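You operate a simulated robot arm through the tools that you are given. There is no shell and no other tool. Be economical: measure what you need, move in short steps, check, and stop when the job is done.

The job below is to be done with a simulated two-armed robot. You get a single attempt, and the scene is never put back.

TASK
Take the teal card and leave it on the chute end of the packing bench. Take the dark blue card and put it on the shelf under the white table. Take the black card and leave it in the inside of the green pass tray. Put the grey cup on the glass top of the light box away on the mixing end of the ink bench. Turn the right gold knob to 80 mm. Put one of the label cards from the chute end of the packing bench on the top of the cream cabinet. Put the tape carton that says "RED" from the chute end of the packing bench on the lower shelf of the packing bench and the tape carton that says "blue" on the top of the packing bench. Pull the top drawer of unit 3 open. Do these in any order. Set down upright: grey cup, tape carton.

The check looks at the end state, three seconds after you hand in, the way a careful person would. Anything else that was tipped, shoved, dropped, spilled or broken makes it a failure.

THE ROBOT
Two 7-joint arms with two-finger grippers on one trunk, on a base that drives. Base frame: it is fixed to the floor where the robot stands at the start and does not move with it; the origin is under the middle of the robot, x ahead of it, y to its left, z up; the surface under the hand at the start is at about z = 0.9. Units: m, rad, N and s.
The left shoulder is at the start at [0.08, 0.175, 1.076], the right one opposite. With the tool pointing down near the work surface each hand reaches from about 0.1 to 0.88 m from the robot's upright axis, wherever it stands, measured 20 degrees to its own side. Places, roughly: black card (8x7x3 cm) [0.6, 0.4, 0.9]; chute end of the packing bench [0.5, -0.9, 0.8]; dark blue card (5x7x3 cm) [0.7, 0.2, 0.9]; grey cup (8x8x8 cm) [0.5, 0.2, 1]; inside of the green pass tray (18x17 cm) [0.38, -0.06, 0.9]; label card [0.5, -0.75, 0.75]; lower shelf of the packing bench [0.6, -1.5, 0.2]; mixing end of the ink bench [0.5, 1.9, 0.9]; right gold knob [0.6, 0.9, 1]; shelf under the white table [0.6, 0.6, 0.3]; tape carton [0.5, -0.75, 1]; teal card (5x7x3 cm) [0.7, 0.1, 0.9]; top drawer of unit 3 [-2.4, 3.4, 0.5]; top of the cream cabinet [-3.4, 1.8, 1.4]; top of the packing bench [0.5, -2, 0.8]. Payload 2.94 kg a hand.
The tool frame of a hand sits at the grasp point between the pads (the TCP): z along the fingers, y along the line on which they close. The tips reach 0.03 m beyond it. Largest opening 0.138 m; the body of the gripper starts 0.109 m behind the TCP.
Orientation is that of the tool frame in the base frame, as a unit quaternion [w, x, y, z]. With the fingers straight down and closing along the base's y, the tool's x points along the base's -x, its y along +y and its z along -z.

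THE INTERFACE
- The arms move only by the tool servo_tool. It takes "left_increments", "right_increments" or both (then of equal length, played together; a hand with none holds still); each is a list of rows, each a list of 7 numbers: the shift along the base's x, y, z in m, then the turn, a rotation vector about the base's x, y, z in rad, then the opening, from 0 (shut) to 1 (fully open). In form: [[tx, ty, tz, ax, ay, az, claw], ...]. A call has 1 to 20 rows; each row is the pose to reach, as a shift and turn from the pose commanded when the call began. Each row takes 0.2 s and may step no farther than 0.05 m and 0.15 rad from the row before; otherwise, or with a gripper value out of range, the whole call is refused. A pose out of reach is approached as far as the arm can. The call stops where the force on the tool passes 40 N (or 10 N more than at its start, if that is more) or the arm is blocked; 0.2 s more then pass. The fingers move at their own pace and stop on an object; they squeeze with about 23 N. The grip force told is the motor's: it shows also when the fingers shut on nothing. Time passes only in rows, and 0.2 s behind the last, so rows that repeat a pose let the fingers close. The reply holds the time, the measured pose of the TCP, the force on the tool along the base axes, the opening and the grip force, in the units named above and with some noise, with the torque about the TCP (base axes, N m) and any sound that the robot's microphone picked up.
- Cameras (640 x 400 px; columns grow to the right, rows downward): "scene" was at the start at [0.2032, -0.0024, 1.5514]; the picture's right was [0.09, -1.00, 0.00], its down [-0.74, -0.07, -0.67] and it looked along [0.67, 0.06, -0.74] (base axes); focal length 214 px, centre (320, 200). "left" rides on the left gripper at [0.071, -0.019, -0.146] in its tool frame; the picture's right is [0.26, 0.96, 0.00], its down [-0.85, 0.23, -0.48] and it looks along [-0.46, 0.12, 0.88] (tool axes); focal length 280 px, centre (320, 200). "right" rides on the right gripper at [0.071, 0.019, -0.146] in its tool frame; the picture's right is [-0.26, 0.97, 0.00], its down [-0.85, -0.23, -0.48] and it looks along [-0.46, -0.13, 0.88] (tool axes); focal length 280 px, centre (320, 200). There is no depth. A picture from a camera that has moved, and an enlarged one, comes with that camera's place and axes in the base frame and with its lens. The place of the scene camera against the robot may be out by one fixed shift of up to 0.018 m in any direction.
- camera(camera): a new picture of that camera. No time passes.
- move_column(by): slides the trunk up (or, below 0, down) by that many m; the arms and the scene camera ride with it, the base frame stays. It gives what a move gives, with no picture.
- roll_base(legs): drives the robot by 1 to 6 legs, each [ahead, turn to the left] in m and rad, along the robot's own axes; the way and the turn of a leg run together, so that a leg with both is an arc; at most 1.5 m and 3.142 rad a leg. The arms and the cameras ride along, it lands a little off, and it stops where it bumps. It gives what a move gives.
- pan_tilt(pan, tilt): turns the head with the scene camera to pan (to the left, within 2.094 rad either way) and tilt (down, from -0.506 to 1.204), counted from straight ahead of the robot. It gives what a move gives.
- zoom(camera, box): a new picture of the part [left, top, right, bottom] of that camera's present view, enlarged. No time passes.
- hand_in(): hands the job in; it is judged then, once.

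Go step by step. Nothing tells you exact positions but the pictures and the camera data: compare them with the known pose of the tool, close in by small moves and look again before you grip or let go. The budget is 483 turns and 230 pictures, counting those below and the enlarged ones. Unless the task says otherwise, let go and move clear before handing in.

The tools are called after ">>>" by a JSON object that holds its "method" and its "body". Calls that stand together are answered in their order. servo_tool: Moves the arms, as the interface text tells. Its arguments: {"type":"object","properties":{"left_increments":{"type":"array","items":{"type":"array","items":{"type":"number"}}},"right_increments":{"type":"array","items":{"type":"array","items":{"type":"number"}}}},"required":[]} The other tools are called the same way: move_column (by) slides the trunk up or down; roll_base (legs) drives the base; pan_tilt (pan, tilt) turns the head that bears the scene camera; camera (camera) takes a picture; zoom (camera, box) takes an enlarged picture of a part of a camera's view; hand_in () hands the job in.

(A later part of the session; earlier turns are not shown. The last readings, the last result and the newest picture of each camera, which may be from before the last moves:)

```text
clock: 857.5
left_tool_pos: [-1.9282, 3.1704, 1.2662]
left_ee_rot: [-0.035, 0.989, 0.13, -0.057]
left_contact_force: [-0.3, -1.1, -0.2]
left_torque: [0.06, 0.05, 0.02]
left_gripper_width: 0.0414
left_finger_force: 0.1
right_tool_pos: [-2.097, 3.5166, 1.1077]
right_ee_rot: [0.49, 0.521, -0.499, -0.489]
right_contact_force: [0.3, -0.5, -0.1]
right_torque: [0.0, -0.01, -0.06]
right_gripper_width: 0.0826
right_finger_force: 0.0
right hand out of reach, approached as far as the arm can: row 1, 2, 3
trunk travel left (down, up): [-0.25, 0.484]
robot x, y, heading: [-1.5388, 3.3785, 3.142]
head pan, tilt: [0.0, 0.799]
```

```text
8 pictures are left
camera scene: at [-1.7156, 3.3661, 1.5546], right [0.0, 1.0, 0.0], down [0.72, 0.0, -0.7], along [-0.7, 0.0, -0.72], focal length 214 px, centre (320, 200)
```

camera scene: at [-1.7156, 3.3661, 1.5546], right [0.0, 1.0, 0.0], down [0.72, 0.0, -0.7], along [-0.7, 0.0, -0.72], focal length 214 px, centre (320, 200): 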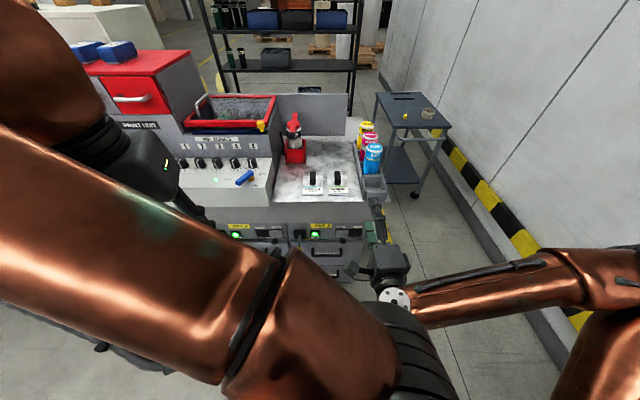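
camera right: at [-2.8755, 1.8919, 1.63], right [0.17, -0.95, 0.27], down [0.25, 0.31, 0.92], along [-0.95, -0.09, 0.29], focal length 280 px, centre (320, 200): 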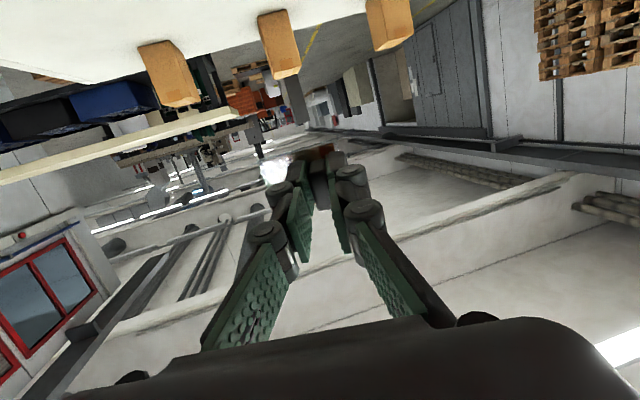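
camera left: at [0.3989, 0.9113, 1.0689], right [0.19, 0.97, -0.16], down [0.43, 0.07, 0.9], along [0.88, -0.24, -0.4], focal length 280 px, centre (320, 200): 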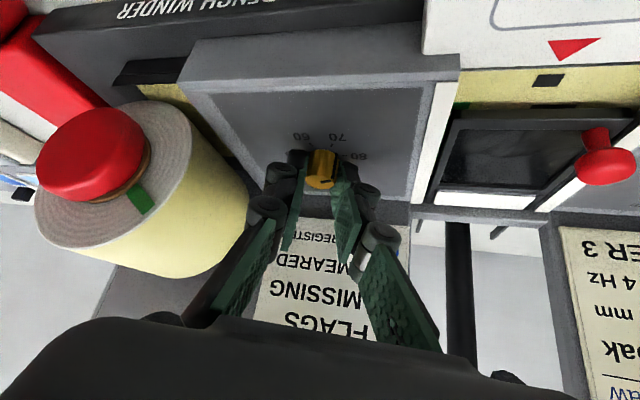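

Nothing was disturbed. Back the base up so the arm has room, then lower the hand.

>>> {"method": "roll_base", "body": {"legs": [[-0.07, 0]]}}

>>> {"method": "pan_tilt", "body": {"pan": -1.0, "tilt": 0.8}}

>>> {"method": "roll_base", "body": {"legs": [[-0.07, 0]]}}

>>> {"method": "pan_tilt", "body": {"pan": 0.2, "tilt": 0.8}}

>>> {"method": "roll_base", "body": {"legs": [[-0.07, 0]]}}

>>> {"method": "pan_tilt", "body": {"pan": -1.0, "tilt": 0.8}}

>>> {"method": "servo_tool", "body": {"right_increments": [[0.0, -0.005, -0.03, 0, 0, 0, 0.6], [0.0, -0.01, -0.065, 0, 0, 0, 0.6], [0.0, -0.02, -0.1, 0, 0, 0, 0.6], [0.0, -0.03, -0.14, 0, 0, 0, 0.6], [0.0, -0.04, -0.18, 0, 0, 0, 0.6], [0.0, -0.05, -0.22, 0, 0, 0, 0.6]]}}

```text
clock: 858.5
left_tool_pos: [-1.8643, 3.1697, 1.2651]
left_ee_rot: [-0.032, 0.99, 0.129, -0.053]
left_contact_force: [-0.3, -1.2, -1.0]
left_torque: [0.01, -0.04, -0.03]
left_gripper_width: 0.0414
left_finger_force: 0.0
right_tool_pos: [-2.0344, 3.5182, 1.1037]
right_ee_rot: [0.488, 0.523, -0.501, -0.488]
right_contact_force: [-0.2, 0.8, 0.2]
right_torque: [0.03, -0.02, 0.03]
right_gripper_width: 0.0826
right_finger_force: 0.1
trunk travel left (down, up): [-0.25, 0.484]
robot x, y, heading: [-1.4725, 3.3738, 3.143]
head pan, tilt: [0.0, 0.799]
```

```text
clock: 859.8
left_tool_pos: [-1.8488, 3.1702, 1.2679]
left_ee_rot: [-0.034, 0.989, 0.131, -0.058]
left_contact_force: [-0.1, 0.0, 1.2]
left_torque: [0.02, -0.04, -0.01]
left_gripper_width: 0.0412
left_finger_force: 0.0
right_tool_pos: [-2.021, 3.5176, 1.1084]
right_ee_rot: [0.49, 0.52, -0.498, -0.491]
right_contact_force: [0.0, -0.2, 0.6]
right_torque: [-0.01, 0.03, -0.03]
right_gripper_width: 0.0831
right_finger_force: 0.0
trunk travel left (down, up): [-0.25, 0.484]
robot x, y, heading: [-1.4655, 3.3787, 3.137]
head pan, tilt: [-1.0, 0.799]
```

```text
clock: 860.8
left_tool_pos: [-1.7804, 3.1719, 1.2689]
left_ee_rot: [-0.034, 0.989, 0.129, -0.058]
left_contact_force: [-0.7, 0.2, -0.8]
left_torque: [0.02, -0.08, 0.02]
left_gripper_width: 0.0414
left_finger_force: 0.1
right_tool_pos: [-1.9518, 3.5195, 1.1088]
right_ee_rot: [0.49, 0.519, -0.499, -0.491]
right_contact_force: [-1.1, 0.4, -0.4]
right_torque: [-0.01, -0.02, -0.04]
right_gripper_width: 0.0828
right_finger_force: 0.1
trunk travel left (down, up): [-0.25, 0.484]
robot x, y, heading: [-1.3972, 3.3782, 3.138]
head pan, tilt: [-1.0, 0.799]
```

```text
clock: 862.2
left_tool_pos: [-1.7733, 3.1715, 1.271]
left_ee_rot: [-0.034, 0.989, 0.128, -0.062]
left_contact_force: [0.8, -0.1, 0.4]
left_torque: [-0.02, -0.01, -0.02]
left_gripper_width: 0.0417
left_finger_force: 0.0
right_tool_pos: [-1.9443, 3.5189, 1.1121]
right_ee_rot: [0.491, 0.518, -0.497, -0.494]
right_contact_force: [0.5, -0.3, 0.3]
right_torque: [0.0, 0.01, 0.0]
right_gripper_width: 0.0829
right_finger_force: 0.2
trunk travel left (down, up): [-0.25, 0.484]
robot x, y, heading: [-1.3998, 3.3755, 3.137]
head pan, tilt: [0.201, 0.799]
```

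```text
clock: 863.2
left_tool_pos: [-1.6987, 3.1716, 1.2703]
left_ee_rot: [-0.034, 0.989, 0.129, -0.062]
left_contact_force: [0.0, 0.1, -0.6]
left_torque: [0.0, 0.03, 0.07]
left_gripper_width: 0.0416
left_finger_force: 0.0
right_tool_pos: [-1.8705, 3.5185, 1.113]
right_ee_rot: [0.491, 0.518, -0.497, -0.493]
right_contact_force: [0.0, -0.2, -0.8]
right_torque: [-0.01, 0.07, -0.01]
right_gripper_width: 0.0826
right_finger_force: 0.1
trunk travel left (down, up): [-0.25, 0.484]
robot x, y, heading: [-1.3292, 3.3786, 3.135]
head pan, tilt: [0.201, 0.799]
```

```text
clock: 864.6
left_tool_pos: [-1.6971, 3.1707, 1.271]
left_ee_rot: [-0.034, 0.989, 0.129, -0.063]
left_contact_force: [0.0, -0.6, -0.3]
left_torque: [-0.02, 0.03, -0.01]
left_gripper_width: 0.0416
left_finger_force: 0.1
right_tool_pos: [-1.87, 3.5188, 1.1129]
right_ee_rot: [0.492, 0.517, -0.497, -0.494]
right_contact_force: [0.7, 0.1, 0.2]
right_torque: [-0.02, -0.03, -0.03]
right_gripper_width: 0.0829
right_finger_force: 0.1
trunk travel left (down, up): [-0.25, 0.484]
robot x, y, heading: [-1.33, 3.379, 3.139]
head pan, tilt: [-1.0, 0.799]
```

```text
clock: 866.0
left_tool_pos: [-1.6975, 3.1705, 1.2716]
left_ee_rot: [-0.034, 0.989, 0.128, -0.062]
left_contact_force: [0.1, -0.5, 0.7]
left_torque: [-0.02, -0.01, 0.0]
left_gripper_width: 0.0413
left_finger_force: 0.0
right_tool_pos: [-1.9052, 3.5305, 1.06]
right_ee_rot: [0.491, 0.519, -0.498, -0.492]
right_contact_force: [0.5, 0.6, 0.0]
right_torque: [-0.02, 0.05, 0.04]
right_gripper_width: 0.0829
right_finger_force: 0.0
right hand out of reach, approached as far as the arm can: row 1, 2, 3, 4, 5, 6
trunk travel left (down, up): [-0.25, 0.484]
robot x, y, heading: [-1.332, 3.3778, 3.137]
head pan, tilt: [-1.0, 0.799]
```

>>> {"method": "servo_tool", "body": {"right_increments": [[-0.01, -0.02, -0.01, 0, 0, 0, 0.6], [-0.03, -0.045, -0.03, 0, 0, 0, 0.6], [-0.05, -0.07, -0.055, 0, 0, 0, 0.6], [-0.07, -0.095, -0.085, 0, 0, 0, 0.6], [-0.09, -0.115, -0.12, 0, 0, 0, 0.6], [-0.11, -0.127, -0.155, 0, 0, 0, 0.6], [-0.13, -0.127, -0.195, 0, 0, 0, 0.6], [-0.15, -0.127, -0.235, 0, 0, 0, 0.6], [-0.16, -0.127, -0.275, 0, 0, 0, 0.6], [-0.17, -0.127, -0.315, 0, 0, 0, 0.6], [-0.18, -0.127, -0.355, 0, 0, 0, 0.6], [-0.19, -0.127, -0.395, 0, 0, 0, 0.6], [-0.2, -0.127, -0.435, 0, 0, 0, 0.6], [-0.2, -0.127, -0.47, 0, 0, 0, 0.6]]}}

```text
clock: 869.0
left_tool_pos: [-1.697, 3.1708, 1.2716]
left_ee_rot: [-0.033, 0.989, 0.128, -0.062]
left_contact_force: [0.2, 0.0, -0.4]
left_torque: [-0.02, -0.02, -0.01]
left_gripper_width: 0.0411
left_finger_force: 0.0
right_tool_pos: [-1.9448, 3.5328, 1.0618]
right_ee_rot: [0.485, 0.521, -0.503, -0.49]
right_contact_force: [0.3, -0.3, 0.5]
right_torque: [0.01, 0.01, 0.02]
right_gripper_width: 0.0828
right_finger_force: 0.0
right hand out of reach, approached as far as the arm can: row 1, 2, 3, 4, 5, 6, 7, 8, 9, 10, 11, 12, 13, 14
trunk travel left (down, up): [-0.25, 0.484]
robot x, y, heading: [-1.3303, 3.3736, 3.137]
head pan, tilt: [-1.0, 0.799]
```

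That rolled wrist pose is at a joint limit. Switch to the natural orientation, pitched forward, to hook the handle from above with closed fingers.

>>> {"method": "servo_tool", "body": {"right_increments": [[0.0, -0.005, 0.0, 0.109, -0.049, 0.053, 0.4], [0.0, -0.01, 0.0, 0.218, -0.098, 0.106, 0.3], [0.01, -0.015, 0.0, 0.327, -0.147, 0.16, 0.2], [0.02, -0.02, 0.0, 0.437, -0.196, 0.213, 0.1], [0.03, -0.025, 0.0, 0.546, -0.245, 0.266, 0.0], [0.04, -0.03, 0.0, 0.655, -0.294, 0.319, 0.0], [0.04, -0.035, 0.0, 0.764, -0.342, 0.373, 0.0], [0.04, -0.04, -0.01, 0.873, -0.391, 0.426, 0.0], [0.04, -0.045, -0.02, 0.982, -0.44, 0.479, 0.0], [0.04, -0.05, -0.03, 1.092, -0.489, 0.532, 0.0], [0.04, -0.06, -0.04, 1.201, -0.538, 0.586, 0.0], [0.04, -0.07, -0.06, 1.31, -0.587, 0.639, 0.0], [0.04, -0.08, -0.08, 1.419, -0.636, 0.692, 0.0]]}}

>>> {"method": "servo_tool", "body": {"right_increments": [[0, -0.005, -0.03, 0, 0, 0, 0], [0, -0.01, -0.07, 0, 0, 0, 0], [0, -0.015, -0.11, 0, 0, 0, 0], [0, -0.02, -0.15, 0, 0, 0, 0], [0, -0.025, -0.19, 0, 0, 0, 0], [0, -0.03, -0.23, 0, 0, 0, 0]]}}

```text
clock: 871.8
left_tool_pos: [-1.6976, 3.1707, 1.2718]
left_ee_rot: [-0.035, 0.989, 0.128, -0.062]
left_contact_force: [-0.5, -0.2, 0.2]
left_torque: [0.02, 0.03, -0.01]
left_gripper_width: 0.0413
left_finger_force: 0.0
right_tool_pos: [-1.8755, 3.4997, 1.0052]
right_ee_rot: [0.012, 0.94, 0.002, -0.34]
right_contact_force: [-0.4, 0.1, 0.1]
right_torque: [0.0, -0.01, 0.02]
right_gripper_width: 0.0
right_finger_force: 23.2
right hand out of reach, approached as far as the arm can: row 12, 13
trunk travel left (down, up): [-0.25, 0.484]
robot x, y, heading: [-1.3287, 3.3763, 3.138]
head pan, tilt: [-1.0, 0.799]
```

```text
clock: 873.2
left_tool_pos: [-1.6963, 3.169, 1.2705]
left_ee_rot: [-0.034, 0.989, 0.128, -0.064]
left_contact_force: [0.7, -0.8, -0.9]
left_torque: [0.04, 0.06, -0.02]
left_gripper_width: 0.0416
left_finger_force: 0.1
right_tool_pos: [-1.8615, 3.5492, 0.8425]
right_ee_rot: [0.013, 0.94, 0.003, -0.342]
right_contact_force: [0.2, 0.3, -0.3]
right_torque: [0.02, -0.01, -0.01]
right_gripper_width: 0.0
right_finger_force: 22.7
right hand out of reach, approached as far as the arm can: row 1, 2, 3, 4, 5, 6
trunk travel left (down, up): [-0.25, 0.484]
robot x, y, heading: [-1.326, 3.3751, 3.136]
head pan, tilt: [-1.0, 0.799]
```

>>> {"method": "servo_tool", "body": {"right_increments": [[-0.03, -0.01, -0.02, 0, 0, 0, 0], [-0.06, -0.02, -0.04, 0, 0, 0, 0], [-0.09, -0.035, -0.06, 0, 0, 0, 0], [-0.12, -0.05, -0.08, 0, 0, 0, 0], [-0.15, -0.065, -0.1, 0, 0, 0, 0], [-0.18, -0.08, -0.12, 0, 0, 0, 0], [-0.2, -0.1, -0.14, 0, 0, 0, 0], [-0.22, -0.12, -0.16, 0, 0, 0, 0], [-0.23, -0.14, -0.18, 0, 0, 0, 0]]}}

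>>> {"method": "camera", "body": {"camera": "right"}}

```text
clock: 875.2
left_tool_pos: [-1.6979, 3.1712, 1.2717]
left_ee_rot: [-0.034, 0.989, 0.129, -0.063]
left_contact_force: [0.7, 0.5, -0.3]
left_torque: [0.0, -0.06, 0.05]
left_gripper_width: 0.0414
left_finger_force: 0.1
right_tool_pos: [-1.9648, 3.6017, 0.8195]
right_ee_rot: [0.011, 0.94, 0.002, -0.342]
right_contact_force: [-0.2, -0.3, -0.2]
right_torque: [0.02, -0.02, 0.04]
right_gripper_width: 0.0003
right_finger_force: 23.2
right hand out of reach, approached as far as the arm can: row 1, 2, 3, 4, 5, 6, 7, 8, 9
trunk travel left (down, up): [-0.25, 0.484]
robot x, y, heading: [-1.3276, 3.3759, 3.138]
head pan, tilt: [-1.0, 0.799]
```

```text
7 pictures are left
camera right: at [-1.8167, 3.5857, 0.8861], right [-0.19, -0.96, 0.19], down [-0.35, 0.25, 0.9], along [-0.92, 0.11, -0.38], focal length 280 px, centre (320, 200)
```

right: 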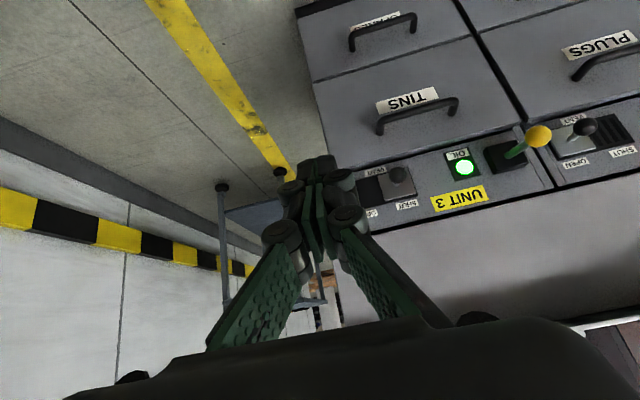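

Now I can see the "TINS" drawer handle well: centre ≈(-2.256, 3.42, 0.60). I'll make the hand more vertical, turn left a bit, and move in so the handle is ahead of the right shoulder.

>>> {"method": "servo_tool", "body": {"right_increments": [[0.02, 0.0, 0.01, 0, -0.1, 0, 0], [0.05, 0.0, 0.02, 0, -0.2, 0, 0], [0.08, 0.0, 0.03, 0, -0.3, 0, 0], [0.11, 0.0, 0.04, 0, -0.38, 0, 0], [0.13, 0.0, 0.05, 0, -0.4, 0, 0]]}}

>>> {"method": "roll_base", "body": {"legs": [[0, 0.1], [0, 0.1]]}}

>>> {"method": "pan_tilt", "body": {"pan": 0.2, "tilt": 0.9}}

>>> {"method": "roll_base", "body": {"legs": [[0.09, 0]]}}

>>> {"method": "pan_tilt", "body": {"pan": -1.0, "tilt": 0.9}}

>>> {"method": "roll_base", "body": {"legs": [[0.09, 0]]}}

>>> {"method": "pan_tilt", "body": {"pan": 0.2, "tilt": 0.9}}

```text
clock: 876.4
left_tool_pos: [-1.6964, 3.1703, 1.2709]
left_ee_rot: [-0.034, 0.989, 0.129, -0.063]
left_contact_force: [-0.3, -0.3, 0.8]
left_torque: [-0.03, 0.05, 0.01]
left_gripper_width: 0.0411
left_finger_force: 0.1
right_tool_pos: [-1.8328, 3.6105, 0.8755]
right_ee_rot: [0.012, 0.989, 0.001, -0.146]
right_contact_force: [0.1, -0.1, -0.4]
right_torque: [0.0, 0.02, 0.05]
right_gripper_width: 0.0001
right_finger_force: 23.2
trunk travel left (down, up): [-0.25, 0.484]
robot x, y, heading: [-1.3242, 3.3754, 3.129]
head pan, tilt: [-1.0, 0.799]
```

```text
clock: 877.9
left_tool_pos: [-1.6495, 3.1009, 1.2707]
left_ee_rot: [-0.029, 0.971, 0.226, -0.066]
left_contact_force: [0.1, -0.6, 0.0]
left_torque: [0.09, 0.0, -0.03]
left_gripper_width: 0.0415
left_finger_force: 0.0
right_tool_pos: [-1.8707, 3.5051, 0.8756]
right_ee_rot: [0.026, 0.984, 0.098, -0.146]
right_contact_force: [0.4, 0.4, -0.5]
right_torque: [0.05, 0.0, -0.01]
right_gripper_width: 0.0
right_finger_force: 23.5
trunk travel left (down, up): [-0.25, 0.484]
robot x, y, heading: [-1.327, 3.3752, -2.946]
head pan, tilt: [-1.0, 0.799]
```

```text
clock: 879.3
left_tool_pos: [-1.6488, 3.1015, 1.272]
left_ee_rot: [-0.028, 0.971, 0.226, -0.066]
left_contact_force: [0.3, -0.2, -0.6]
left_torque: [0.04, 0.0, 0.04]
left_gripper_width: 0.0412
left_finger_force: 0.1
right_tool_pos: [-1.8718, 3.5056, 0.8752]
right_ee_rot: [0.027, 0.984, 0.099, -0.146]
right_contact_force: [0.1, -0.1, 0.5]
right_torque: [-0.01, 0.01, 0.0]
right_gripper_width: 0.0
right_finger_force: 23.3
trunk travel left (down, up): [-0.25, 0.484]
robot x, y, heading: [-1.3264, 3.3763, -2.945]
head pan, tilt: [0.201, 0.901]
```

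```text
clock: 880.4
left_tool_pos: [-1.7387, 3.0848, 1.2719]
left_ee_rot: [-0.029, 0.972, 0.226, -0.065]
left_contact_force: [0.0, 0.1, -0.5]
left_torque: [0.03, -0.05, 0.01]
left_gripper_width: 0.0414
left_finger_force: 0.1
right_tool_pos: [-1.9601, 3.4876, 0.874]
right_ee_rot: [0.026, 0.984, 0.099, -0.145]
right_contact_force: [-0.3, 0.9, 0.9]
right_torque: [-0.01, -0.03, -0.01]
right_gripper_width: 0.0002
right_finger_force: 23.1
trunk travel left (down, up): [-0.25, 0.484]
robot x, y, heading: [-1.4134, 3.3579, -2.952]
head pan, tilt: [0.201, 0.901]
```

```text
clock: 881.8
left_tool_pos: [-1.738, 3.0835, 1.2728]
left_ee_rot: [-0.029, 0.972, 0.226, -0.065]
left_contact_force: [-0.2, 0.4, 0.9]
left_torque: [-0.01, 0.0, 0.01]
left_gripper_width: 0.0413
left_finger_force: 0.1
right_tool_pos: [-1.9591, 3.4883, 0.8752]
right_ee_rot: [0.026, 0.984, 0.098, -0.145]
right_contact_force: [0.5, 0.3, 0.2]
right_torque: [0.01, -0.03, -0.02]
right_gripper_width: 0.0
right_finger_force: 22.6
trunk travel left (down, up): [-0.25, 0.484]
robot x, y, heading: [-1.4199, 3.3593, -2.949]
head pan, tilt: [-1.0, 0.901]
```

```text
clock: 882.9
left_tool_pos: [-1.8301, 3.0654, 1.2716]
left_ee_rot: [-0.028, 0.971, 0.227, -0.065]
left_contact_force: [-0.4, -0.4, -0.3]
left_torque: [0.01, -0.08, 0.0]
left_gripper_width: 0.0415
left_finger_force: 0.1
right_tool_pos: [-2.0511, 3.4713, 0.874]
right_ee_rot: [0.026, 0.984, 0.098, -0.145]
right_contact_force: [-0.7, -0.4, 0.1]
right_torque: [-0.02, -0.04, 0.01]
right_gripper_width: 0.0
right_finger_force: 23.1
trunk travel left (down, up): [-0.25, 0.484]
robot x, y, heading: [-1.5071, 3.3401, -2.949]
head pan, tilt: [-1.0, 0.901]
```

```text
clock: 884.3
left_tool_pos: [-1.829, 3.0672, 1.2713]
left_ee_rot: [-0.028, 0.972, 0.226, -0.065]
left_contact_force: [0.1, -0.1, 0.0]
left_torque: [0.01, 0.0, -0.02]
left_gripper_width: 0.0414
left_finger_force: 0.1
right_tool_pos: [-2.0516, 3.4711, 0.8747]
right_ee_rot: [0.027, 0.984, 0.098, -0.145]
right_contact_force: [-0.6, -0.5, -0.1]
right_torque: [0.0, -0.03, 0.0]
right_gripper_width: 0.0
right_finger_force: 22.9
trunk travel left (down, up): [-0.25, 0.484]
robot x, y, heading: [-1.5052, 3.3406, -2.946]
head pan, tilt: [0.201, 0.901]
```

>>> {"method": "servo_tool", "body": {"right_increments": [[0.0, -0.015, -0.02, 0, 0, -0.05, 0], [0.0, -0.03, -0.045, 0, 0, -0.1, 0], [0.0, -0.045, -0.07, 0, 0, -0.15, 0], [0.0, -0.06, -0.1, 0, 0, -0.2, 0], [0.0, -0.07, -0.13, 0, 0, -0.2, 0], [0.0, -0.07, -0.15, 0, 0, -0.2, 0]]}}

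>>> {"method": "camera", "body": {"camera": "right"}}

```text
clock: 885.7
left_tool_pos: [-1.8281, 3.0662, 1.2723]
left_ee_rot: [-0.028, 0.971, 0.227, -0.066]
left_contact_force: [-0.6, -0.3, -0.8]
left_torque: [0.01, -0.01, -0.01]
left_gripper_width: 0.0412
left_finger_force: 0.0
right_tool_pos: [-2.0411, 3.4593, 0.7665]
right_ee_rot: [0.014, 0.989, 0.0, -0.147]
right_contact_force: [-0.2, 0.0, -0.6]
right_torque: [-0.01, 0.0, -0.02]
right_gripper_width: 0.0
right_finger_force: 22.6
right hand out of reach, approached as far as the arm can: row 3, 4, 5, 6
trunk travel left (down, up): [-0.25, 0.484]
robot x, y, heading: [-1.5049, 3.3396, -2.949]
head pan, tilt: [0.201, 0.901]
```

```text
6 pictures are left
camera right: at [-1.9306, 3.4447, 0.8847], right [-0.25, -0.96, 0.1], down [-0.67, 0.25, 0.7], along [-0.7, 0.1, -0.71], focal length 280 px, centre (320, 200)
```

right: 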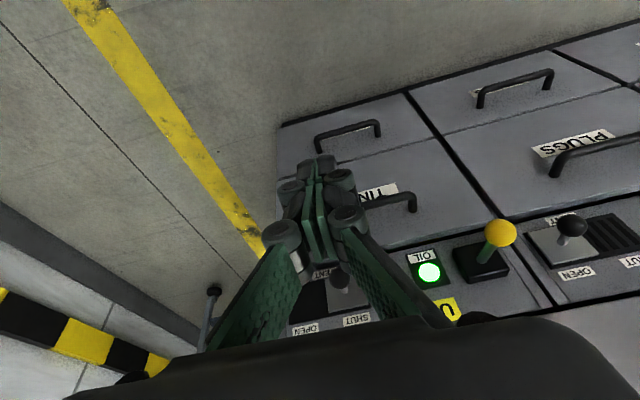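

>>> {"method": "servo_tool", "body": {"right_increments": [[-0.03, -0.01, -0.005, 0, 0.03, 0, 0], [-0.06, -0.025, -0.01, 0, 0.06, 0, 0], [-0.09, -0.04, -0.02, 0, 0.1, 0, 0], [-0.12, -0.055, -0.03, 0, 0.1, 0, 0], [-0.15, -0.07, -0.045, 0, 0.1, 0, 0], [-0.165, -0.079, -0.055, 0, 0.1, 0, 0]]}}

>>> {"method": "camera", "body": {"camera": "right"}}

```text
clock: 887.1
left_tool_pos: [-1.8277, 3.0669, 1.2706]
left_ee_rot: [-0.029, 0.971, 0.227, -0.065]
left_contact_force: [-0.8, 0.1, -0.8]
left_torque: [0.0, 0.0, 0.01]
left_gripper_width: 0.0414
left_finger_force: 0.2
right_tool_pos: [-2.1531, 3.4784, 0.7881]
right_ee_rot: [0.012, 0.98, 0.0, -0.197]
right_contact_force: [0.2, -1.2, -0.4]
right_torque: [-0.02, -0.01, 0.0]
right_gripper_width: 0.0
right_finger_force: 23.1
right hand out of reach, approached as far as the arm can: row 1, 2, 3, 4, 5, 6
trunk travel left (down, up): [-0.25, 0.484]
robot x, y, heading: [-1.509, 3.3388, -2.953]
head pan, tilt: [0.201, 0.901]
```

```text
5 pictures are left
camera right: at [-2.031, 3.4628, 0.8963], right [-0.24, -0.96, 0.12], down [-0.6, 0.25, 0.76], along [-0.76, 0.11, -0.64], focal length 280 px, centre (320, 200)
```

right: 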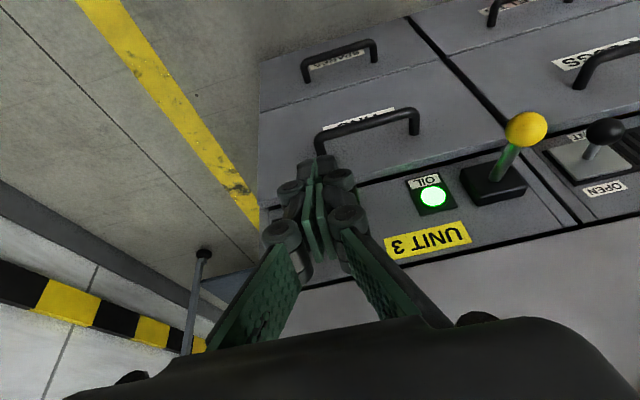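

The handle is clear: bar at about (-2.252, 3.42, 0.603), 3.5 cm off the face. The arm seems stuck in an awkward elbow posture, so I'll back up, lift the hand to a neutral pose, and come down again.

>>> {"method": "roll_base", "body": {"legs": [[-0.07, 0]]}}

>>> {"method": "pan_tilt", "body": {"pan": -1.0, "tilt": 0.9}}

>>> {"method": "servo_tool", "body": {"right_increments": [[0.02, 0.0, 0.03, 0, -0.05, 0, 0], [0.04, 0.0, 0.07, 0, -0.1, 0.03, 0], [0.06, 0.0, 0.11, 0, -0.2, 0.06, 0], [0.07, 0.0, 0.15, 0, -0.3, 0.1, 0], [0.08, 0.0, 0.19, 0, -0.38, 0.14, 0], [0.08, 0.0, 0.23, 0, -0.39, 0.18, 0], [0.08, 0.0, 0.27, 0, -0.39, 0.2, 0], [0.08, 0.0, 0.31, 0, -0.39, 0.2, 0], [0.08, 0.0, 0.35, 0, -0.39, 0.2, 0], [0.08, 0.0, 0.39, 0, -0.39, 0.2, 0], [0.08, 0.0, 0.43, 0, -0.39, 0.2, 0], [0.08, 0.0, 0.47, 0, -0.39, 0.2, 0], [0.08, 0.0, 0.5, 0, -0.39, 0.2, 0]]}}

>>> {"method": "servo_tool", "body": {"right_increments": [[-0.02, -0.01, 0, 0, 0, 0, 0], [-0.05, -0.02, 0, 0, 0, 0, 0], [-0.08, -0.03, -0.01, 0, 0, 0, 0], [-0.1, -0.04, -0.04, 0, 0, 0, 0], [-0.1, -0.04, -0.08, 0, 0, 0, 0], [-0.1, -0.04, -0.12, 0, 0, 0, 0], [-0.1, -0.04, -0.16, 0, 0, 0, 0], [-0.1, -0.04, -0.2, 0, 0, 0, 0], [-0.1, -0.04, -0.24, 0, 0, 0, 0], [-0.1, -0.04, -0.28, 0, 0, 0, 0], [-0.1, -0.04, -0.32, 0, 0, 0, 0], [-0.1, -0.04, -0.36, 0, 0, 0, 0], [-0.1, -0.04, -0.4, 0, 0, 0, 0], [-0.1, -0.04, -0.44, 0, 0, 0, 0], [-0.1, -0.04, -0.48, 0, 0, 0, 0]]}}

```text
clock: 888.1
left_tool_pos: [-1.7705, 3.0774, 1.2667]
left_ee_rot: [-0.028, 0.972, 0.228, -0.056]
left_contact_force: [0.7, 0.0, 0.2]
left_torque: [0.05, -0.05, -0.04]
left_gripper_width: 0.0415
left_finger_force: 0.1
right_tool_pos: [-2.0898, 3.4915, 0.7858]
right_ee_rot: [0.012, 0.981, 0.001, -0.194]
right_contact_force: [-0.1, -1.0, 0.3]
right_torque: [0.01, 0.01, 0.03]
right_gripper_width: 0.0
right_finger_force: 22.7
trunk travel left (down, up): [-0.25, 0.484]
robot x, y, heading: [-1.4357, 3.3538, -2.948]
head pan, tilt: [0.201, 0.901]
```

```text
clock: 889.5
left_tool_pos: [-1.7538, 3.0801, 1.2702]
left_ee_rot: [-0.028, 0.971, 0.229, -0.063]
left_contact_force: [-0.3, -0.4, -0.3]
left_torque: [-0.02, -0.04, 0.0]
left_gripper_width: 0.0415
left_finger_force: 0.0
right_tool_pos: [-2.0789, 3.4928, 0.7925]
right_ee_rot: [0.012, 0.98, 0.001, -0.2]
right_contact_force: [-0.5, 0.0, 0.0]
right_torque: [0.01, -0.02, -0.05]
right_gripper_width: 0.0001
right_finger_force: 22.9
trunk travel left (down, up): [-0.25, 0.484]
robot x, y, heading: [-1.4394, 3.355, -2.948]
head pan, tilt: [-1.0, 0.901]
```

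```text
clock: 892.3
left_tool_pos: [-1.7484, 3.0805, 1.2728]
left_ee_rot: [-0.028, 0.971, 0.228, -0.066]
left_contact_force: [-0.4, 0.1, 0.2]
left_torque: [0.02, 0.11, 0.02]
left_gripper_width: 0.0416
left_finger_force: 0.2
right_tool_pos: [-1.9775, 3.5107, 1.2759]
right_ee_rot: [0.034, 0.995, 0.095, -0.008]
right_contact_force: [-0.1, 0.3, 1.1]
right_torque: [-0.01, 0.07, 0.0]
right_gripper_width: 0.0
right_finger_force: 23.1
right hand out of reach, approached as far as the arm can: row 12, 13
trunk travel left (down, up): [-0.25, 0.484]
robot x, y, heading: [-1.4348, 3.3541, -2.949]
head pan, tilt: [-1.0, 0.901]
```

```text
clock: 895.5
left_tool_pos: [-1.7527, 3.0802, 1.2712]
left_ee_rot: [-0.027, 0.971, 0.228, -0.063]
left_contact_force: [-0.3, -0.2, -1.0]
left_torque: [-0.02, -0.02, 0.01]
left_gripper_width: 0.0416
left_finger_force: 0.0
right_tool_pos: [-2.0594, 3.5009, 0.8116]
right_ee_rot: [0.034, 0.995, 0.096, -0.006]
right_contact_force: [0.5, -0.7, -0.9]
right_torque: [-0.03, 0.01, 0.0]
right_gripper_width: 0.0001
right_finger_force: 24.0
right hand out of reach, approached as far as the arm can: row 1, 2, 3, 4, 5, 6, 7, 8, 9, 10, 12, 13, 14, 15
trunk travel left (down, up): [-0.25, 0.484]
robot x, y, heading: [-1.4366, 3.3541, -2.947]
head pan, tilt: [-1.0, 0.901]
```

The right arm's posture won't allow it; the left arm is in a normal posture, so use that. Lift the right hand, turn right so the handle lies ahead of the left shoulder.

>>> {"method": "servo_tool", "body": {"right_increments": [[0.02, 0.0, 0.04, 0, 0, 0, 0.2], [0.04, 0.0, 0.085, 0, 0, 0, 0.2], [0.06, 0.0, 0.13, 0, 0, 0, 0.2], [0.08, 0.0, 0.175, 0, 0, 0, 0.2], [0.08, 0.0, 0.22, 0, 0, 0, 0.2], [0.08, 0.0, 0.265, 0, 0, 0, 0.2], [0.08, 0.0, 0.31, 0, 0, 0, 0.2], [0.08, 0.0, 0.355, 0, 0, 0, 0.2], [0.08, 0.0, 0.4, 0, 0, 0, 0.2]]}}

>>> {"method": "roll_base", "body": {"legs": [[0, -0.11], [0, -0.13], [0, -0.13], [0, -0.13]]}}

>>> {"method": "pan_tilt", "body": {"pan": 0.2, "tilt": 0.9}}

>>> {"method": "servo_tool", "body": {"left_increments": [[-0.03, 0.0, -0.02, 0, 0, 0, 0], [-0.06, 0.01, -0.05, 0, 0, 0, 0], [-0.09, 0.02, -0.085, 0, 0, 0, 0], [-0.11, 0.03, -0.12, 0, 0, 0, 0], [-0.12, 0.04, -0.16, 0, 0, 0, 0], [-0.12, 0.05, -0.2, 0, 0, 0, 0], [-0.12, 0.05, -0.24, 0, 0, 0, 0], [-0.12, 0.05, -0.28, 0, 0, 0, 0], [-0.12, 0.05, -0.32, 0, 0, 0, 0], [-0.12, 0.05, -0.36, 0, 0, 0, 0], [-0.12, 0.05, -0.4, 0, 0, 0, 0], [-0.12, 0.05, -0.44, 0, 0, 0, 0]]}}

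```text
clock: 897.5
left_tool_pos: [-1.752, 3.08, 1.2706]
left_ee_rot: [-0.027, 0.971, 0.228, -0.064]
left_contact_force: [0.1, -0.6, -0.5]
left_torque: [0.01, 0.03, 0.01]
left_gripper_width: 0.0416
left_finger_force: 0.1
right_tool_pos: [-1.9734, 3.5006, 1.214]
right_ee_rot: [0.032, 0.995, 0.096, -0.004]
right_contact_force: [0.3, 0.0, -0.2]
right_torque: [-0.02, 0.0, 0.0]
right_gripper_width: 0.0278
right_finger_force: 0.0
trunk travel left (down, up): [-0.25, 0.484]
robot x, y, heading: [-1.4361, 3.3582, -2.949]
head pan, tilt: [-1.0, 0.901]
```

```text
clock: 900.2
left_tool_pos: [-1.8439, 3.263, 1.2729]
left_ee_rot: [-0.041, 0.998, -0.018, -0.054]
left_contact_force: [-0.5, 0.1, -0.3]
left_torque: [-0.02, -0.01, 0.05]
left_gripper_width: 0.0413
left_finger_force: 0.1
right_tool_pos: [-1.8389, 3.7393, 1.2126]
right_ee_rot: [0.031, 0.988, -0.151, -0.013]
right_contact_force: [0.7, 0.4, 0.2]
right_torque: [-0.06, 0.03, 0.0]
right_gripper_width: 0.0276
right_finger_force: 0.0
trunk travel left (down, up): [-0.25, 0.484]
robot x, y, heading: [-1.4338, 3.3562, 2.84]
head pan, tilt: [-1.0, 0.901]
```

```text
clock: 901.6
left_tool_pos: [-1.845, 3.263, 1.2714]
left_ee_rot: [-0.042, 0.998, -0.017, -0.053]
left_contact_force: [0.5, -0.5, -0.6]
left_torque: [-0.01, 0.0, 0.03]
left_gripper_width: 0.0414
left_finger_force: 0.0
right_tool_pos: [-1.84, 3.7381, 1.2136]
right_ee_rot: [0.03, 0.988, -0.151, -0.013]
right_contact_force: [-0.8, 0.1, 0.2]
right_torque: [0.03, -0.01, 0.02]
right_gripper_width: 0.0275
right_finger_force: 0.0
trunk travel left (down, up): [-0.25, 0.484]
robot x, y, heading: [-1.4357, 3.3502, 2.84]
head pan, tilt: [0.201, 0.901]
```

```text
clock: 904.2
left_tool_pos: [-1.9952, 3.2832, 0.8482]
left_ee_rot: [-0.044, 0.998, -0.017, -0.053]
left_contact_force: [-0.9, -0.5, -0.5]
left_torque: [0.04, 0.0, 0.03]
left_gripper_width: 0.0001
left_finger_force: 23.0
left hand out of reach, approached as far as the arm can: row 10, 11, 12
right_tool_pos: [-1.8418, 3.7385, 1.2128]
right_ee_rot: [0.03, 0.988, -0.151, -0.011]
right_contact_force: [0.6, 0.3, -0.4]
right_torque: [-0.02, -0.08, -0.01]
right_gripper_width: 0.0276
right_finger_force: 0.0
trunk travel left (down, up): [-0.25, 0.484]
robot x, y, heading: [-1.4413, 3.3556, 2.843]
head pan, tilt: [0.201, 0.901]
```

Lowering the trunk should help (as it did for the floor pick-up).

>>> {"method": "move_column", "body": {"by": -0.07}}

>>> {"method": "move_column", "body": {"by": -0.07}}

>>> {"method": "servo_tool", "body": {"left_increments": [[-0.02, 0.015, 0.0, 0, 0.05, 0, 0], [-0.045, 0.03, 0.0, 0, 0.1, 0, 0], [-0.07, 0.045, 0.0, 0, 0.15, 0, 0], [-0.095, 0.06, 0.0, 0, 0.2, 0, 0], [-0.12, 0.075, 0.0, 0, 0.25, 0, 0], [-0.145, 0.09, 0.0, 0, 0.28, 0, 0], [-0.165, 0.105, 0.0, 0, 0.3, 0, 0]]}}

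```text
clock: 905.3
left_tool_pos: [-1.9937, 3.28, 0.7794]
left_ee_rot: [-0.045, 0.997, -0.017, -0.053]
left_contact_force: [-0.3, 0.2, 0.3]
left_torque: [0.01, 0.02, 0.0]
left_gripper_width: 0.0
left_finger_force: 23.3
right_tool_pos: [-1.8386, 3.7375, 1.1447]
right_ee_rot: [0.03, 0.988, -0.151, -0.013]
right_contact_force: [1.2, -0.8, 0.4]
right_torque: [0.0, 0.04, 0.01]
right_gripper_width: 0.0278
right_finger_force: 0.1
trunk travel left (down, up): [-0.18, 0.554]
robot x, y, heading: [-1.432, 3.3541, 2.84]
head pan, tilt: [0.201, 0.901]
```

```text
clock: 906.4
left_tool_pos: [-2.0019, 3.2833, 0.68]
left_ee_rot: [-0.034, 0.999, -0.016, -0.017]
left_contact_force: [-0.6, -0.1, 0.3]
left_torque: [0.0, 0.04, -0.02]
left_gripper_width: 0.0
left_finger_force: 22.7
right_tool_pos: [-1.8397, 3.7371, 1.0742]
right_ee_rot: [0.031, 0.988, -0.151, -0.014]
right_contact_force: [0.8, 0.5, -0.3]
right_torque: [0.03, 0.02, -0.01]
right_gripper_width: 0.0277
right_finger_force: 0.1
trunk travel left (down, up): [-0.11, 0.624]
robot x, y, heading: [-1.4362, 3.3561, 2.842]
head pan, tilt: [0.201, 0.901]
```

```text
clock: 908.0
left_tool_pos: [-2.1766, 3.3853, 0.6831]
left_ee_rot: [-0.031, 0.986, -0.021, -0.163]
left_contact_force: [-0.3, 0.5, -0.5]
left_torque: [0.0, 0.02, 0.0]
left_gripper_width: 0.0001
left_finger_force: 23.4
left hand out of reach, approached as far as the arm can: row 1, 2, 3, 4, 5, 6, 7
right_tool_pos: [-1.8399, 3.738, 1.0721]
right_ee_rot: [0.03, 0.988, -0.151, -0.012]
right_contact_force: [0.1, -0.2, 1.1]
right_torque: [-0.01, 0.01, 0.02]
right_gripper_width: 0.0278
right_finger_force: 0.1
trunk travel left (down, up): [-0.11, 0.624]
robot x, y, heading: [-1.4379, 3.3532, 2.842]
head pan, tilt: [0.201, 0.901]
```

Works now. To grip the bar robustly I'll yaw the left hand 90° so the fingers straddle it front-to-back (one thin finger behind the bar), with a tilt so the gripper body stays off the panel.

>>> {"method": "servo_tool", "body": {"left_increments": [[0.03, -0.01, 0.02, 0, -0.11, 0, 0.1], [0.06, -0.02, 0.04, 0, -0.22, 0, 0.2], [0.09, -0.02, 0.05, 0, -0.33, 0, 0.3]]}}

>>> {"method": "servo_tool", "body": {"left_increments": [[0, 0, 0, 0, 0, -0.14, 0.35], [0, 0, 0, 0, 0, -0.28, 0.35], [0, 0, 0, 0, 0, -0.42, 0.35], [0, 0, 0, 0, 0, -0.56, 0.35], [0, 0, 0, 0, 0, -0.7, 0.35], [0, 0, 0, 0, 0, -0.84, 0.35], [0, 0, 0, 0, 0, -0.98, 0.35], [0, 0, 0, 0, 0, -1.12, 0.35], [0, 0, 0, 0, 0, -1.26, 0.35], [0, 0, 0, 0, 0, -1.4, 0.35], [0, 0, 0, 0, 0, -1.54, 0.35]]}}

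>>> {"method": "servo_tool", "body": {"left_increments": [[0, 0, 0, 0, 0.13, 0, 0.35], [0, 0, 0, 0, 0.26, 0, 0.35], [0, 0, 0, 0, 0.39, 0, 0.35], [0, 0, 0, 0, 0.52, 0, 0.35]]}}

```text
clock: 908.8
left_tool_pos: [-2.0858, 3.364, 0.7304]
left_ee_rot: [-0.033, 0.999, -0.016, 0.0]
left_contact_force: [0.0, -0.8, -0.3]
left_torque: [0.0, 0.03, -0.02]
left_gripper_width: 0.0415
left_finger_force: 0.0
right_tool_pos: [-1.8409, 3.7379, 1.0742]
right_ee_rot: [0.029, 0.988, -0.151, -0.012]
right_contact_force: [0.6, -0.2, -0.3]
right_torque: [0.0, 0.03, 0.0]
right_gripper_width: 0.0279
right_finger_force: 0.1
trunk travel left (down, up): [-0.11, 0.624]
robot x, y, heading: [-1.441, 3.3507, 2.838]
head pan, tilt: [0.201, 0.901]
```

```text
clock: 911.2
left_tool_pos: [-2.0853, 3.3637, 0.7303]
left_ee_rot: [0.025, -0.705, 0.708, -0.022]
left_contact_force: [1.0, -0.3, 0.1]
left_torque: [-0.01, -0.01, 0.02]
left_gripper_width: 0.0484
left_finger_force: 0.1
right_tool_pos: [-1.8392, 3.7384, 1.0732]
right_ee_rot: [0.03, 0.988, -0.151, -0.012]
right_contact_force: [0.8, -0.1, 0.4]
right_torque: [-0.01, 0.0, 0.0]
right_gripper_width: 0.0273
right_finger_force: 0.1
trunk travel left (down, up): [-0.11, 0.624]
robot x, y, heading: [-1.4376, 3.3559, 2.841]
head pan, tilt: [0.201, 0.901]
```

```text
clock: 912.2
left_tool_pos: [-2.1412, 3.3147, 0.7657]
left_ee_rot: [-0.155, -0.688, 0.691, 0.159]
left_contact_force: [0.3, -0.1, 0.5]
left_torque: [0.02, -0.05, -0.02]
left_gripper_width: 0.0484
left_finger_force: 0.0
left hand out of reach, approached as far as the arm can: row 2, 3, 4
right_tool_pos: [-1.8406, 3.7378, 1.0727]
right_ee_rot: [0.03, 0.988, -0.151, -0.012]
right_contact_force: [0.2, -0.5, -0.3]
right_torque: [0.03, -0.01, -0.02]
right_gripper_width: 0.0276
right_finger_force: 0.1
trunk travel left (down, up): [-0.11, 0.624]
robot x, y, heading: [-1.4394, 3.3523, 2.844]
head pan, tilt: [0.201, 0.901]
```

>>> {"method": "servo_tool", "body": {"left_increments": [[-0.015, 0.02, -0.015, 0, 0, 0, 0.25], [-0.035, 0.045, -0.035, 0, 0, 0, 0.25], [-0.055, 0.07, -0.06, 0, 0, 0, 0.25], [-0.076, 0.093, -0.09, 0, 0, 0, 0.25]]}}

>>> {"method": "camera", "body": {"camera": "left"}}

```text
clock: 913.2
left_tool_pos: [-2.2299, 3.4036, 0.6749]
left_ee_rot: [-0.157, -0.689, 0.69, 0.158]
left_contact_force: [0.2, 0.2, 0.1]
left_torque: [-0.02, -0.04, 0.0]
left_gripper_width: 0.0347
left_finger_force: 0.1
left hand out of reach, approached as far as the arm can: row 1, 2, 3, 4
right_tool_pos: [-1.8411, 3.7395, 1.0729]
right_ee_rot: [0.03, 0.988, -0.151, -0.012]
right_contact_force: [-0.2, 0.4, -0.5]
right_torque: [-0.02, -0.06, 0.01]
right_gripper_width: 0.0275
right_finger_force: 0.1
trunk travel left (down, up): [-0.11, 0.624]
robot x, y, heading: [-1.4364, 3.3526, 2.842]
head pan, tilt: [0.201, 0.901]
```

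```text
4 pictures are left
camera left: at [-2.1501, 3.3315, 0.7992], right [-0.87, -0.26, 0.42], down [0.0, 0.85, 0.53], along [-0.49, 0.46, -0.74], focal length 280 px, centre (320, 200)
```

left: 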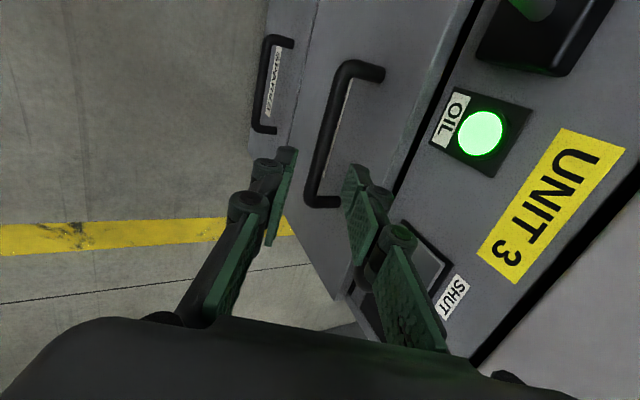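

The bar is centred between the fingertips, about 8 cm ahead along the finger axis. Advance along that axis and close.

>>> {"method": "servo_tool", "body": {"left_increments": [[-0.007, 0, -0.014, 0, 0, 0, 0.25], [-0.013, 0, -0.027, 0, 0, 0, 0.25], [-0.019, 0, -0.04, 0, 0, 0, 0.25], [-0.025, 0, -0.052, 0, 0, 0, 0.25]]}}

>>> {"method": "servo_tool", "body": {"left_increments": [[0, 0, 0, 0, 0, 0, 0.12], [0, 0, 0, 0, 0, 0, 0.0], [0, 0, 0, 0, 0, 0, 0.0], [0, 0, 0, 0, 0, 0, 0.0]]}}

```text
clock: 914.2
left_tool_pos: [-2.2557, 3.4048, 0.6222]
left_ee_rot: [-0.158, -0.689, 0.69, 0.159]
left_contact_force: [0.1, 0.0, -1.2]
left_torque: [0.01, -0.02, 0.03]
left_gripper_width: 0.0343
left_finger_force: 0.0
right_tool_pos: [-1.8402, 3.7377, 1.0727]
right_ee_rot: [0.03, 0.988, -0.151, -0.013]
right_contact_force: [0.1, 0.1, -0.3]
right_torque: [0.0, -0.01, 0.0]
right_gripper_width: 0.0276
right_finger_force: 0.0
trunk travel left (down, up): [-0.11, 0.624]
robot x, y, heading: [-1.4335, 3.3538, 2.841]
head pan, tilt: [0.201, 0.901]
```

```text
clock: 915.2
left_tool_pos: [-2.2546, 3.4038, 0.6241]
left_ee_rot: [-0.157, -0.689, 0.69, 0.159]
left_contact_force: [-0.1, 0.4, 0.6]
left_torque: [-0.01, -0.02, -0.01]
left_gripper_width: 0.0
left_finger_force: 22.7
right_tool_pos: [-1.84, 3.7396, 1.0738]
right_ee_rot: [0.03, 0.988, -0.151, -0.012]
right_contact_force: [0.4, -0.2, 0.6]
right_torque: [0.02, 0.0, 0.04]
right_gripper_width: 0.0277
right_finger_force: 0.1
trunk travel left (down, up): [-0.11, 0.624]
robot x, y, heading: [-1.4363, 3.3552, 2.84]
head pan, tilt: [0.201, 0.901]
```

Closed on nothing — the bar is a bit farther. Reopen, advance more, and close again.

>>> {"method": "servo_tool", "body": {"left_increments": [[0, 0, 0, 0, 0, 0, 0.15], [0, 0, 0, 0, 0, 0, 0.25], [0, 0, 0, 0, 0, 0, 0.25], [-0.005, 0, -0.01, 0, 0, 0, 0.25], [-0.01, 0, -0.02, 0, 0, 0, 0.25], [-0.014, 0, -0.029, 0, 0, 0, 0.25]]}}

>>> {"method": "camera", "body": {"camera": "left"}}

```text
clock: 916.6
left_tool_pos: [-2.2668, 3.4041, 0.5944]
left_ee_rot: [-0.158, -0.689, 0.689, 0.159]
left_contact_force: [-0.3, 0.2, 0.2]
left_torque: [-0.02, 0.04, -0.01]
left_gripper_width: 0.0345
left_finger_force: 0.1
right_tool_pos: [-1.8408, 3.7389, 1.0732]
right_ee_rot: [0.029, 0.988, -0.151, -0.013]
right_contact_force: [0.5, -0.1, 0.2]
right_torque: [0.01, 0.0, 0.0]
right_gripper_width: 0.0277
right_finger_force: 0.0
trunk travel left (down, up): [-0.11, 0.624]
robot x, y, heading: [-1.4398, 3.3528, 2.845]
head pan, tilt: [0.201, 0.901]
```

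```text
3 pictures are left
camera left: at [-2.1871, 3.3321, 0.7172], right [-0.87, -0.26, 0.42], down [0.0, 0.85, 0.53], along [-0.5, 0.46, -0.74], focal length 280 px, centre (320, 200)
```

left: 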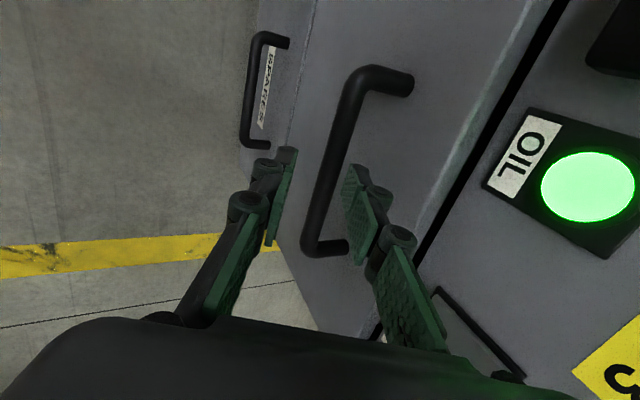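

The bar is at about (-2.289, z 0.571). Shift 1 cm toward the face, advance 2 cm, and close.

>>> {"method": "servo_tool", "body": {"left_increments": [[-0.005, 0, 0.002, 0, 0, 0, 0.27], [-0.009, 0, 0.004, 0, 0, 0, 0.27], [-0.013, 0, -0.004, 0, 0, 0, 0.27], [-0.017, 0, -0.013, 0, 0, 0, 0.27]]}}

>>> {"method": "servo_tool", "body": {"left_increments": [[0, 0, 0, 0, 0, 0, 0.12], [0, 0, 0, 0, 0, 0, 0.0], [0, 0, 0, 0, 0, 0, 0.0], [0, 0, 0, 0, 0, 0, 0.0]]}}

```text
clock: 917.6
left_tool_pos: [-2.2854, 3.4039, 0.5818]
left_ee_rot: [-0.158, -0.688, 0.69, 0.159]
left_contact_force: [0.1, -0.4, -0.1]
left_torque: [-0.01, -0.02, 0.0]
left_gripper_width: 0.0372
left_finger_force: 0.1
right_tool_pos: [-1.8403, 3.7386, 1.0727]
right_ee_rot: [0.03, 0.988, -0.151, -0.013]
right_contact_force: [-0.1, 0.1, 0.5]
right_torque: [0.01, -0.02, 0.0]
right_gripper_width: 0.0275
right_finger_force: 0.1
trunk travel left (down, up): [-0.11, 0.624]
robot x, y, heading: [-1.4379, 3.3532, 2.84]
head pan, tilt: [0.201, 0.901]
```

```text
clock: 918.6
left_tool_pos: [-2.286, 3.4038, 0.5822]
left_ee_rot: [-0.157, -0.689, 0.689, 0.159]
left_contact_force: [-0.2, 0.3, 0.8]
left_torque: [0.0, -0.03, 0.0]
left_gripper_width: 0.0001
left_finger_force: 28.2
right_tool_pos: [-1.8409, 3.7362, 1.0726]
right_ee_rot: [0.03, 0.988, -0.151, -0.012]
right_contact_force: [0.6, -1.0, -0.5]
right_torque: [-0.02, 0.02, 0.0]
right_gripper_width: 0.0274
right_finger_force: 0.0
trunk travel left (down, up): [-0.11, 0.624]
robot x, y, heading: [-1.4348, 3.3535, 2.842]
head pan, tilt: [0.201, 0.901]
```

>>> {"method": "servo_tool", "body": {"left_increments": [[0.01, 0, 0, 0, 0, 0, 0], [0.02, 0, 0, 0, 0, 0, 0], [0.03, 0, 0, 0, 0, 0, 0]]}}

```text
clock: 919.4
left_tool_pos: [-2.257, 3.4053, 0.5819]
left_ee_rot: [-0.158, -0.689, 0.689, 0.159]
left_contact_force: [-0.2, 0.4, 0.0]
left_torque: [-0.01, 0.0, 0.01]
left_gripper_width: 0.0001
left_finger_force: 28.2
right_tool_pos: [-1.8406, 3.7381, 1.0731]
right_ee_rot: [0.03, 0.988, -0.151, -0.013]
right_contact_force: [0.7, 0.8, -0.3]
right_torque: [0.0, 0.0, -0.01]
right_gripper_width: 0.0275
right_finger_force: 0.0
trunk travel left (down, up): [-0.11, 0.624]
robot x, y, heading: [-1.4385, 3.3542, 2.844]
head pan, tilt: [0.201, 0.901]
```

>>> {"method": "camera", "body": {"camera": "left"}}

```text
2 pictures are left
camera left: at [-2.1756, 3.3331, 0.7043], right [-0.87, -0.26, 0.42], down [0.0, 0.85, 0.53], along [-0.5, 0.46, -0.74], focal length 280 px, centre (320, 200)
```

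left: 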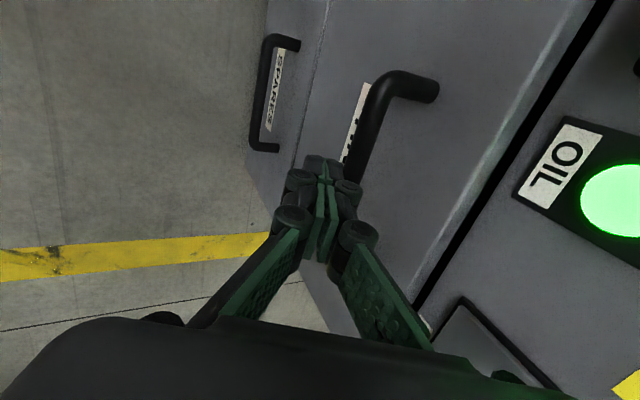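

The bar is still ~1.5 cm beyond where I closed. Reopen, return to that spot and advance 2.2 cm more along the axis before closing.

>>> {"method": "servo_tool", "body": {"left_increments": [[0, 0, 0.01, 0, 0, 0, 0.15], [0, 0, 0.01, 0, 0, 0, 0.28], [-0.01, 0, 0.01, 0, 0, 0, 0.28], [-0.02, 0, 0.005, 0, 0, 0, 0.28], [-0.03, 0, 0.0, 0, 0, 0, 0.28], [-0.035, 0, -0.01, 0, 0, 0, 0.28], [-0.0395, 0, -0.02, 0, 0, 0, 0.28]]}}

>>> {"method": "servo_tool", "body": {"left_increments": [[0, 0, 0, 0, 0, 0, 0.12], [0, 0, 0, 0, 0, 0, 0.0], [0, 0, 0, 0, 0, 0, 0.0], [0, 0, 0, 0, 0, 0, 0.0]]}}

```text
clock: 921.0
left_tool_pos: [-2.2953, 3.4042, 0.5623]
left_ee_rot: [-0.158, -0.688, 0.69, 0.159]
left_contact_force: [-0.6, -0.2, -0.1]
left_torque: [-0.01, 0.02, -0.01]
left_gripper_width: 0.0388
left_finger_force: 0.0
right_tool_pos: [-1.8403, 3.7376, 1.0729]
right_ee_rot: [0.03, 0.988, -0.151, -0.012]
right_contact_force: [0.2, 0.0, 0.2]
right_torque: [-0.02, 0.0, 0.0]
right_gripper_width: 0.0277
right_finger_force: 0.0
trunk travel left (down, up): [-0.11, 0.624]
robot x, y, heading: [-1.4375, 3.3541, 2.844]
head pan, tilt: [0.201, 0.901]
```

```text
clock: 922.0
left_tool_pos: [-2.2956, 3.4035, 0.5615]
left_ee_rot: [-0.156, -0.688, 0.69, 0.159]
left_contact_force: [5.7, -0.3, -2.7]
left_torque: [0.22, -0.09, 0.27]
left_gripper_width: 0.0151
left_finger_force: 41.0
right_tool_pos: [-1.8401, 3.7395, 1.0728]
right_ee_rot: [0.03, 0.988, -0.15, -0.013]
right_contact_force: [0.0, 0.2, -0.2]
right_torque: [-0.01, -0.03, -0.03]
right_gripper_width: 0.0274
right_finger_force: 0.1
trunk travel left (down, up): [-0.11, 0.624]
robot x, y, heading: [-1.4398, 3.3553, 2.844]
head pan, tilt: [0.201, 0.901]
```

Gripped the handle (1.5 cm bar). Pull the drawer out slowly.

>>> {"method": "servo_tool", "body": {"left_increments": [[0.008, 0, 0, 0, 0, 0, 0], [0.02, 0, 0, 0, 0, 0, 0], [0.035, 0, 0, 0, 0, 0, 0], [0.05, 0, 0, 0, 0, 0, 0], [0.065, 0, 0, 0, 0, 0, 0], [0.08, 0, 0, 0, 0, 0, 0], [0.095, 0, 0, 0, 0, 0, 0], [0.11, 0, 0, 0, 0, 0, 0]]}}

```text
clock: 923.9
left_tool_pos: [-2.2634, 3.3915, 0.5713]
left_ee_rot: [0.136, 0.696, -0.685, -0.169]
left_contact_force: [7.5, 28.1, -37.5]
left_torque: [0.24, -0.22, -1.1]
left_gripper_width: 0.0158
left_finger_force: 41.7
left hand out of reach, approached as far as the arm can: row 5, 6, 7, 8
right_tool_pos: [-1.8391, 3.7423, 1.0704]
right_ee_rot: [0.025, 0.988, -0.152, -0.016]
right_contact_force: [2.4, -1.3, -1.7]
right_torque: [0.03, 0.27, -0.04]
right_gripper_width: 0.0273
right_finger_force: 0.0
trunk travel left (down, up): [-0.11, 0.624]
robot x, y, heading: [-1.4344, 3.3549, 2.831]
head pan, tilt: [0.201, 0.901]
stopped in row 8 (left hand): the force on the tool passed its limit at 45 N (the readings are from after the stop); the commanded pose is now the measured one
```

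The arm is at its limit, so pull with the base instead: short backward legs, correcting sideways with the arm.

>>> {"method": "roll_base", "body": {"legs": [[-0.04, 0]]}}

>>> {"method": "pan_tilt", "body": {"pan": -0.6, "tilt": 0.9}}

```text
clock: 924.7
left_tool_pos: [-2.2609, 3.4366, 0.7639]
left_ee_rot: [-0.112, -0.607, 0.697, 0.366]
left_contact_force: [0.0, -0.1, -2.0]
left_torque: [0.17, 0.18, 0.01]
left_gripper_width: 0.0
left_finger_force: 28.4
right_tool_pos: [-1.6494, 3.715, 1.0689]
right_ee_rot: [0.017, 0.996, -0.069, -0.059]
right_contact_force: [-1.2, 1.0, -0.8]
right_torque: [-0.08, -0.05, -0.02]
right_gripper_width: 0.0275
right_finger_force: 0.2
trunk travel left (down, up): [-0.11, 0.624]
robot x, y, heading: [-1.4305, 3.3508, 2.834]
head pan, tilt: [0.201, 0.901]
stopped in leg 1: the robot was blocked; the commanded pose is now the measured one
```

```text
clock: 925.8
left_tool_pos: [-2.2455, 3.3927, 0.7429]
left_ee_rot: [-0.135, -0.655, 0.666, 0.329]
left_contact_force: [-0.4, 0.7, 0.7]
left_torque: [-0.07, -0.1, 0.0]
left_gripper_width: 0.0003
left_finger_force: 28.7
right_tool_pos: [-1.6615, 3.7129, 1.0822]
right_ee_rot: [0.013, 0.99, -0.117, -0.074]
right_contact_force: [0.8, -0.5, -0.5]
right_torque: [0.04, 0.08, 0.01]
right_gripper_width: 0.0277
right_finger_force: 0.1
trunk travel left (down, up): [-0.11, 0.624]
robot x, y, heading: [-1.4304, 3.3535, 2.838]
head pan, tilt: [-0.6, 0.901]
```

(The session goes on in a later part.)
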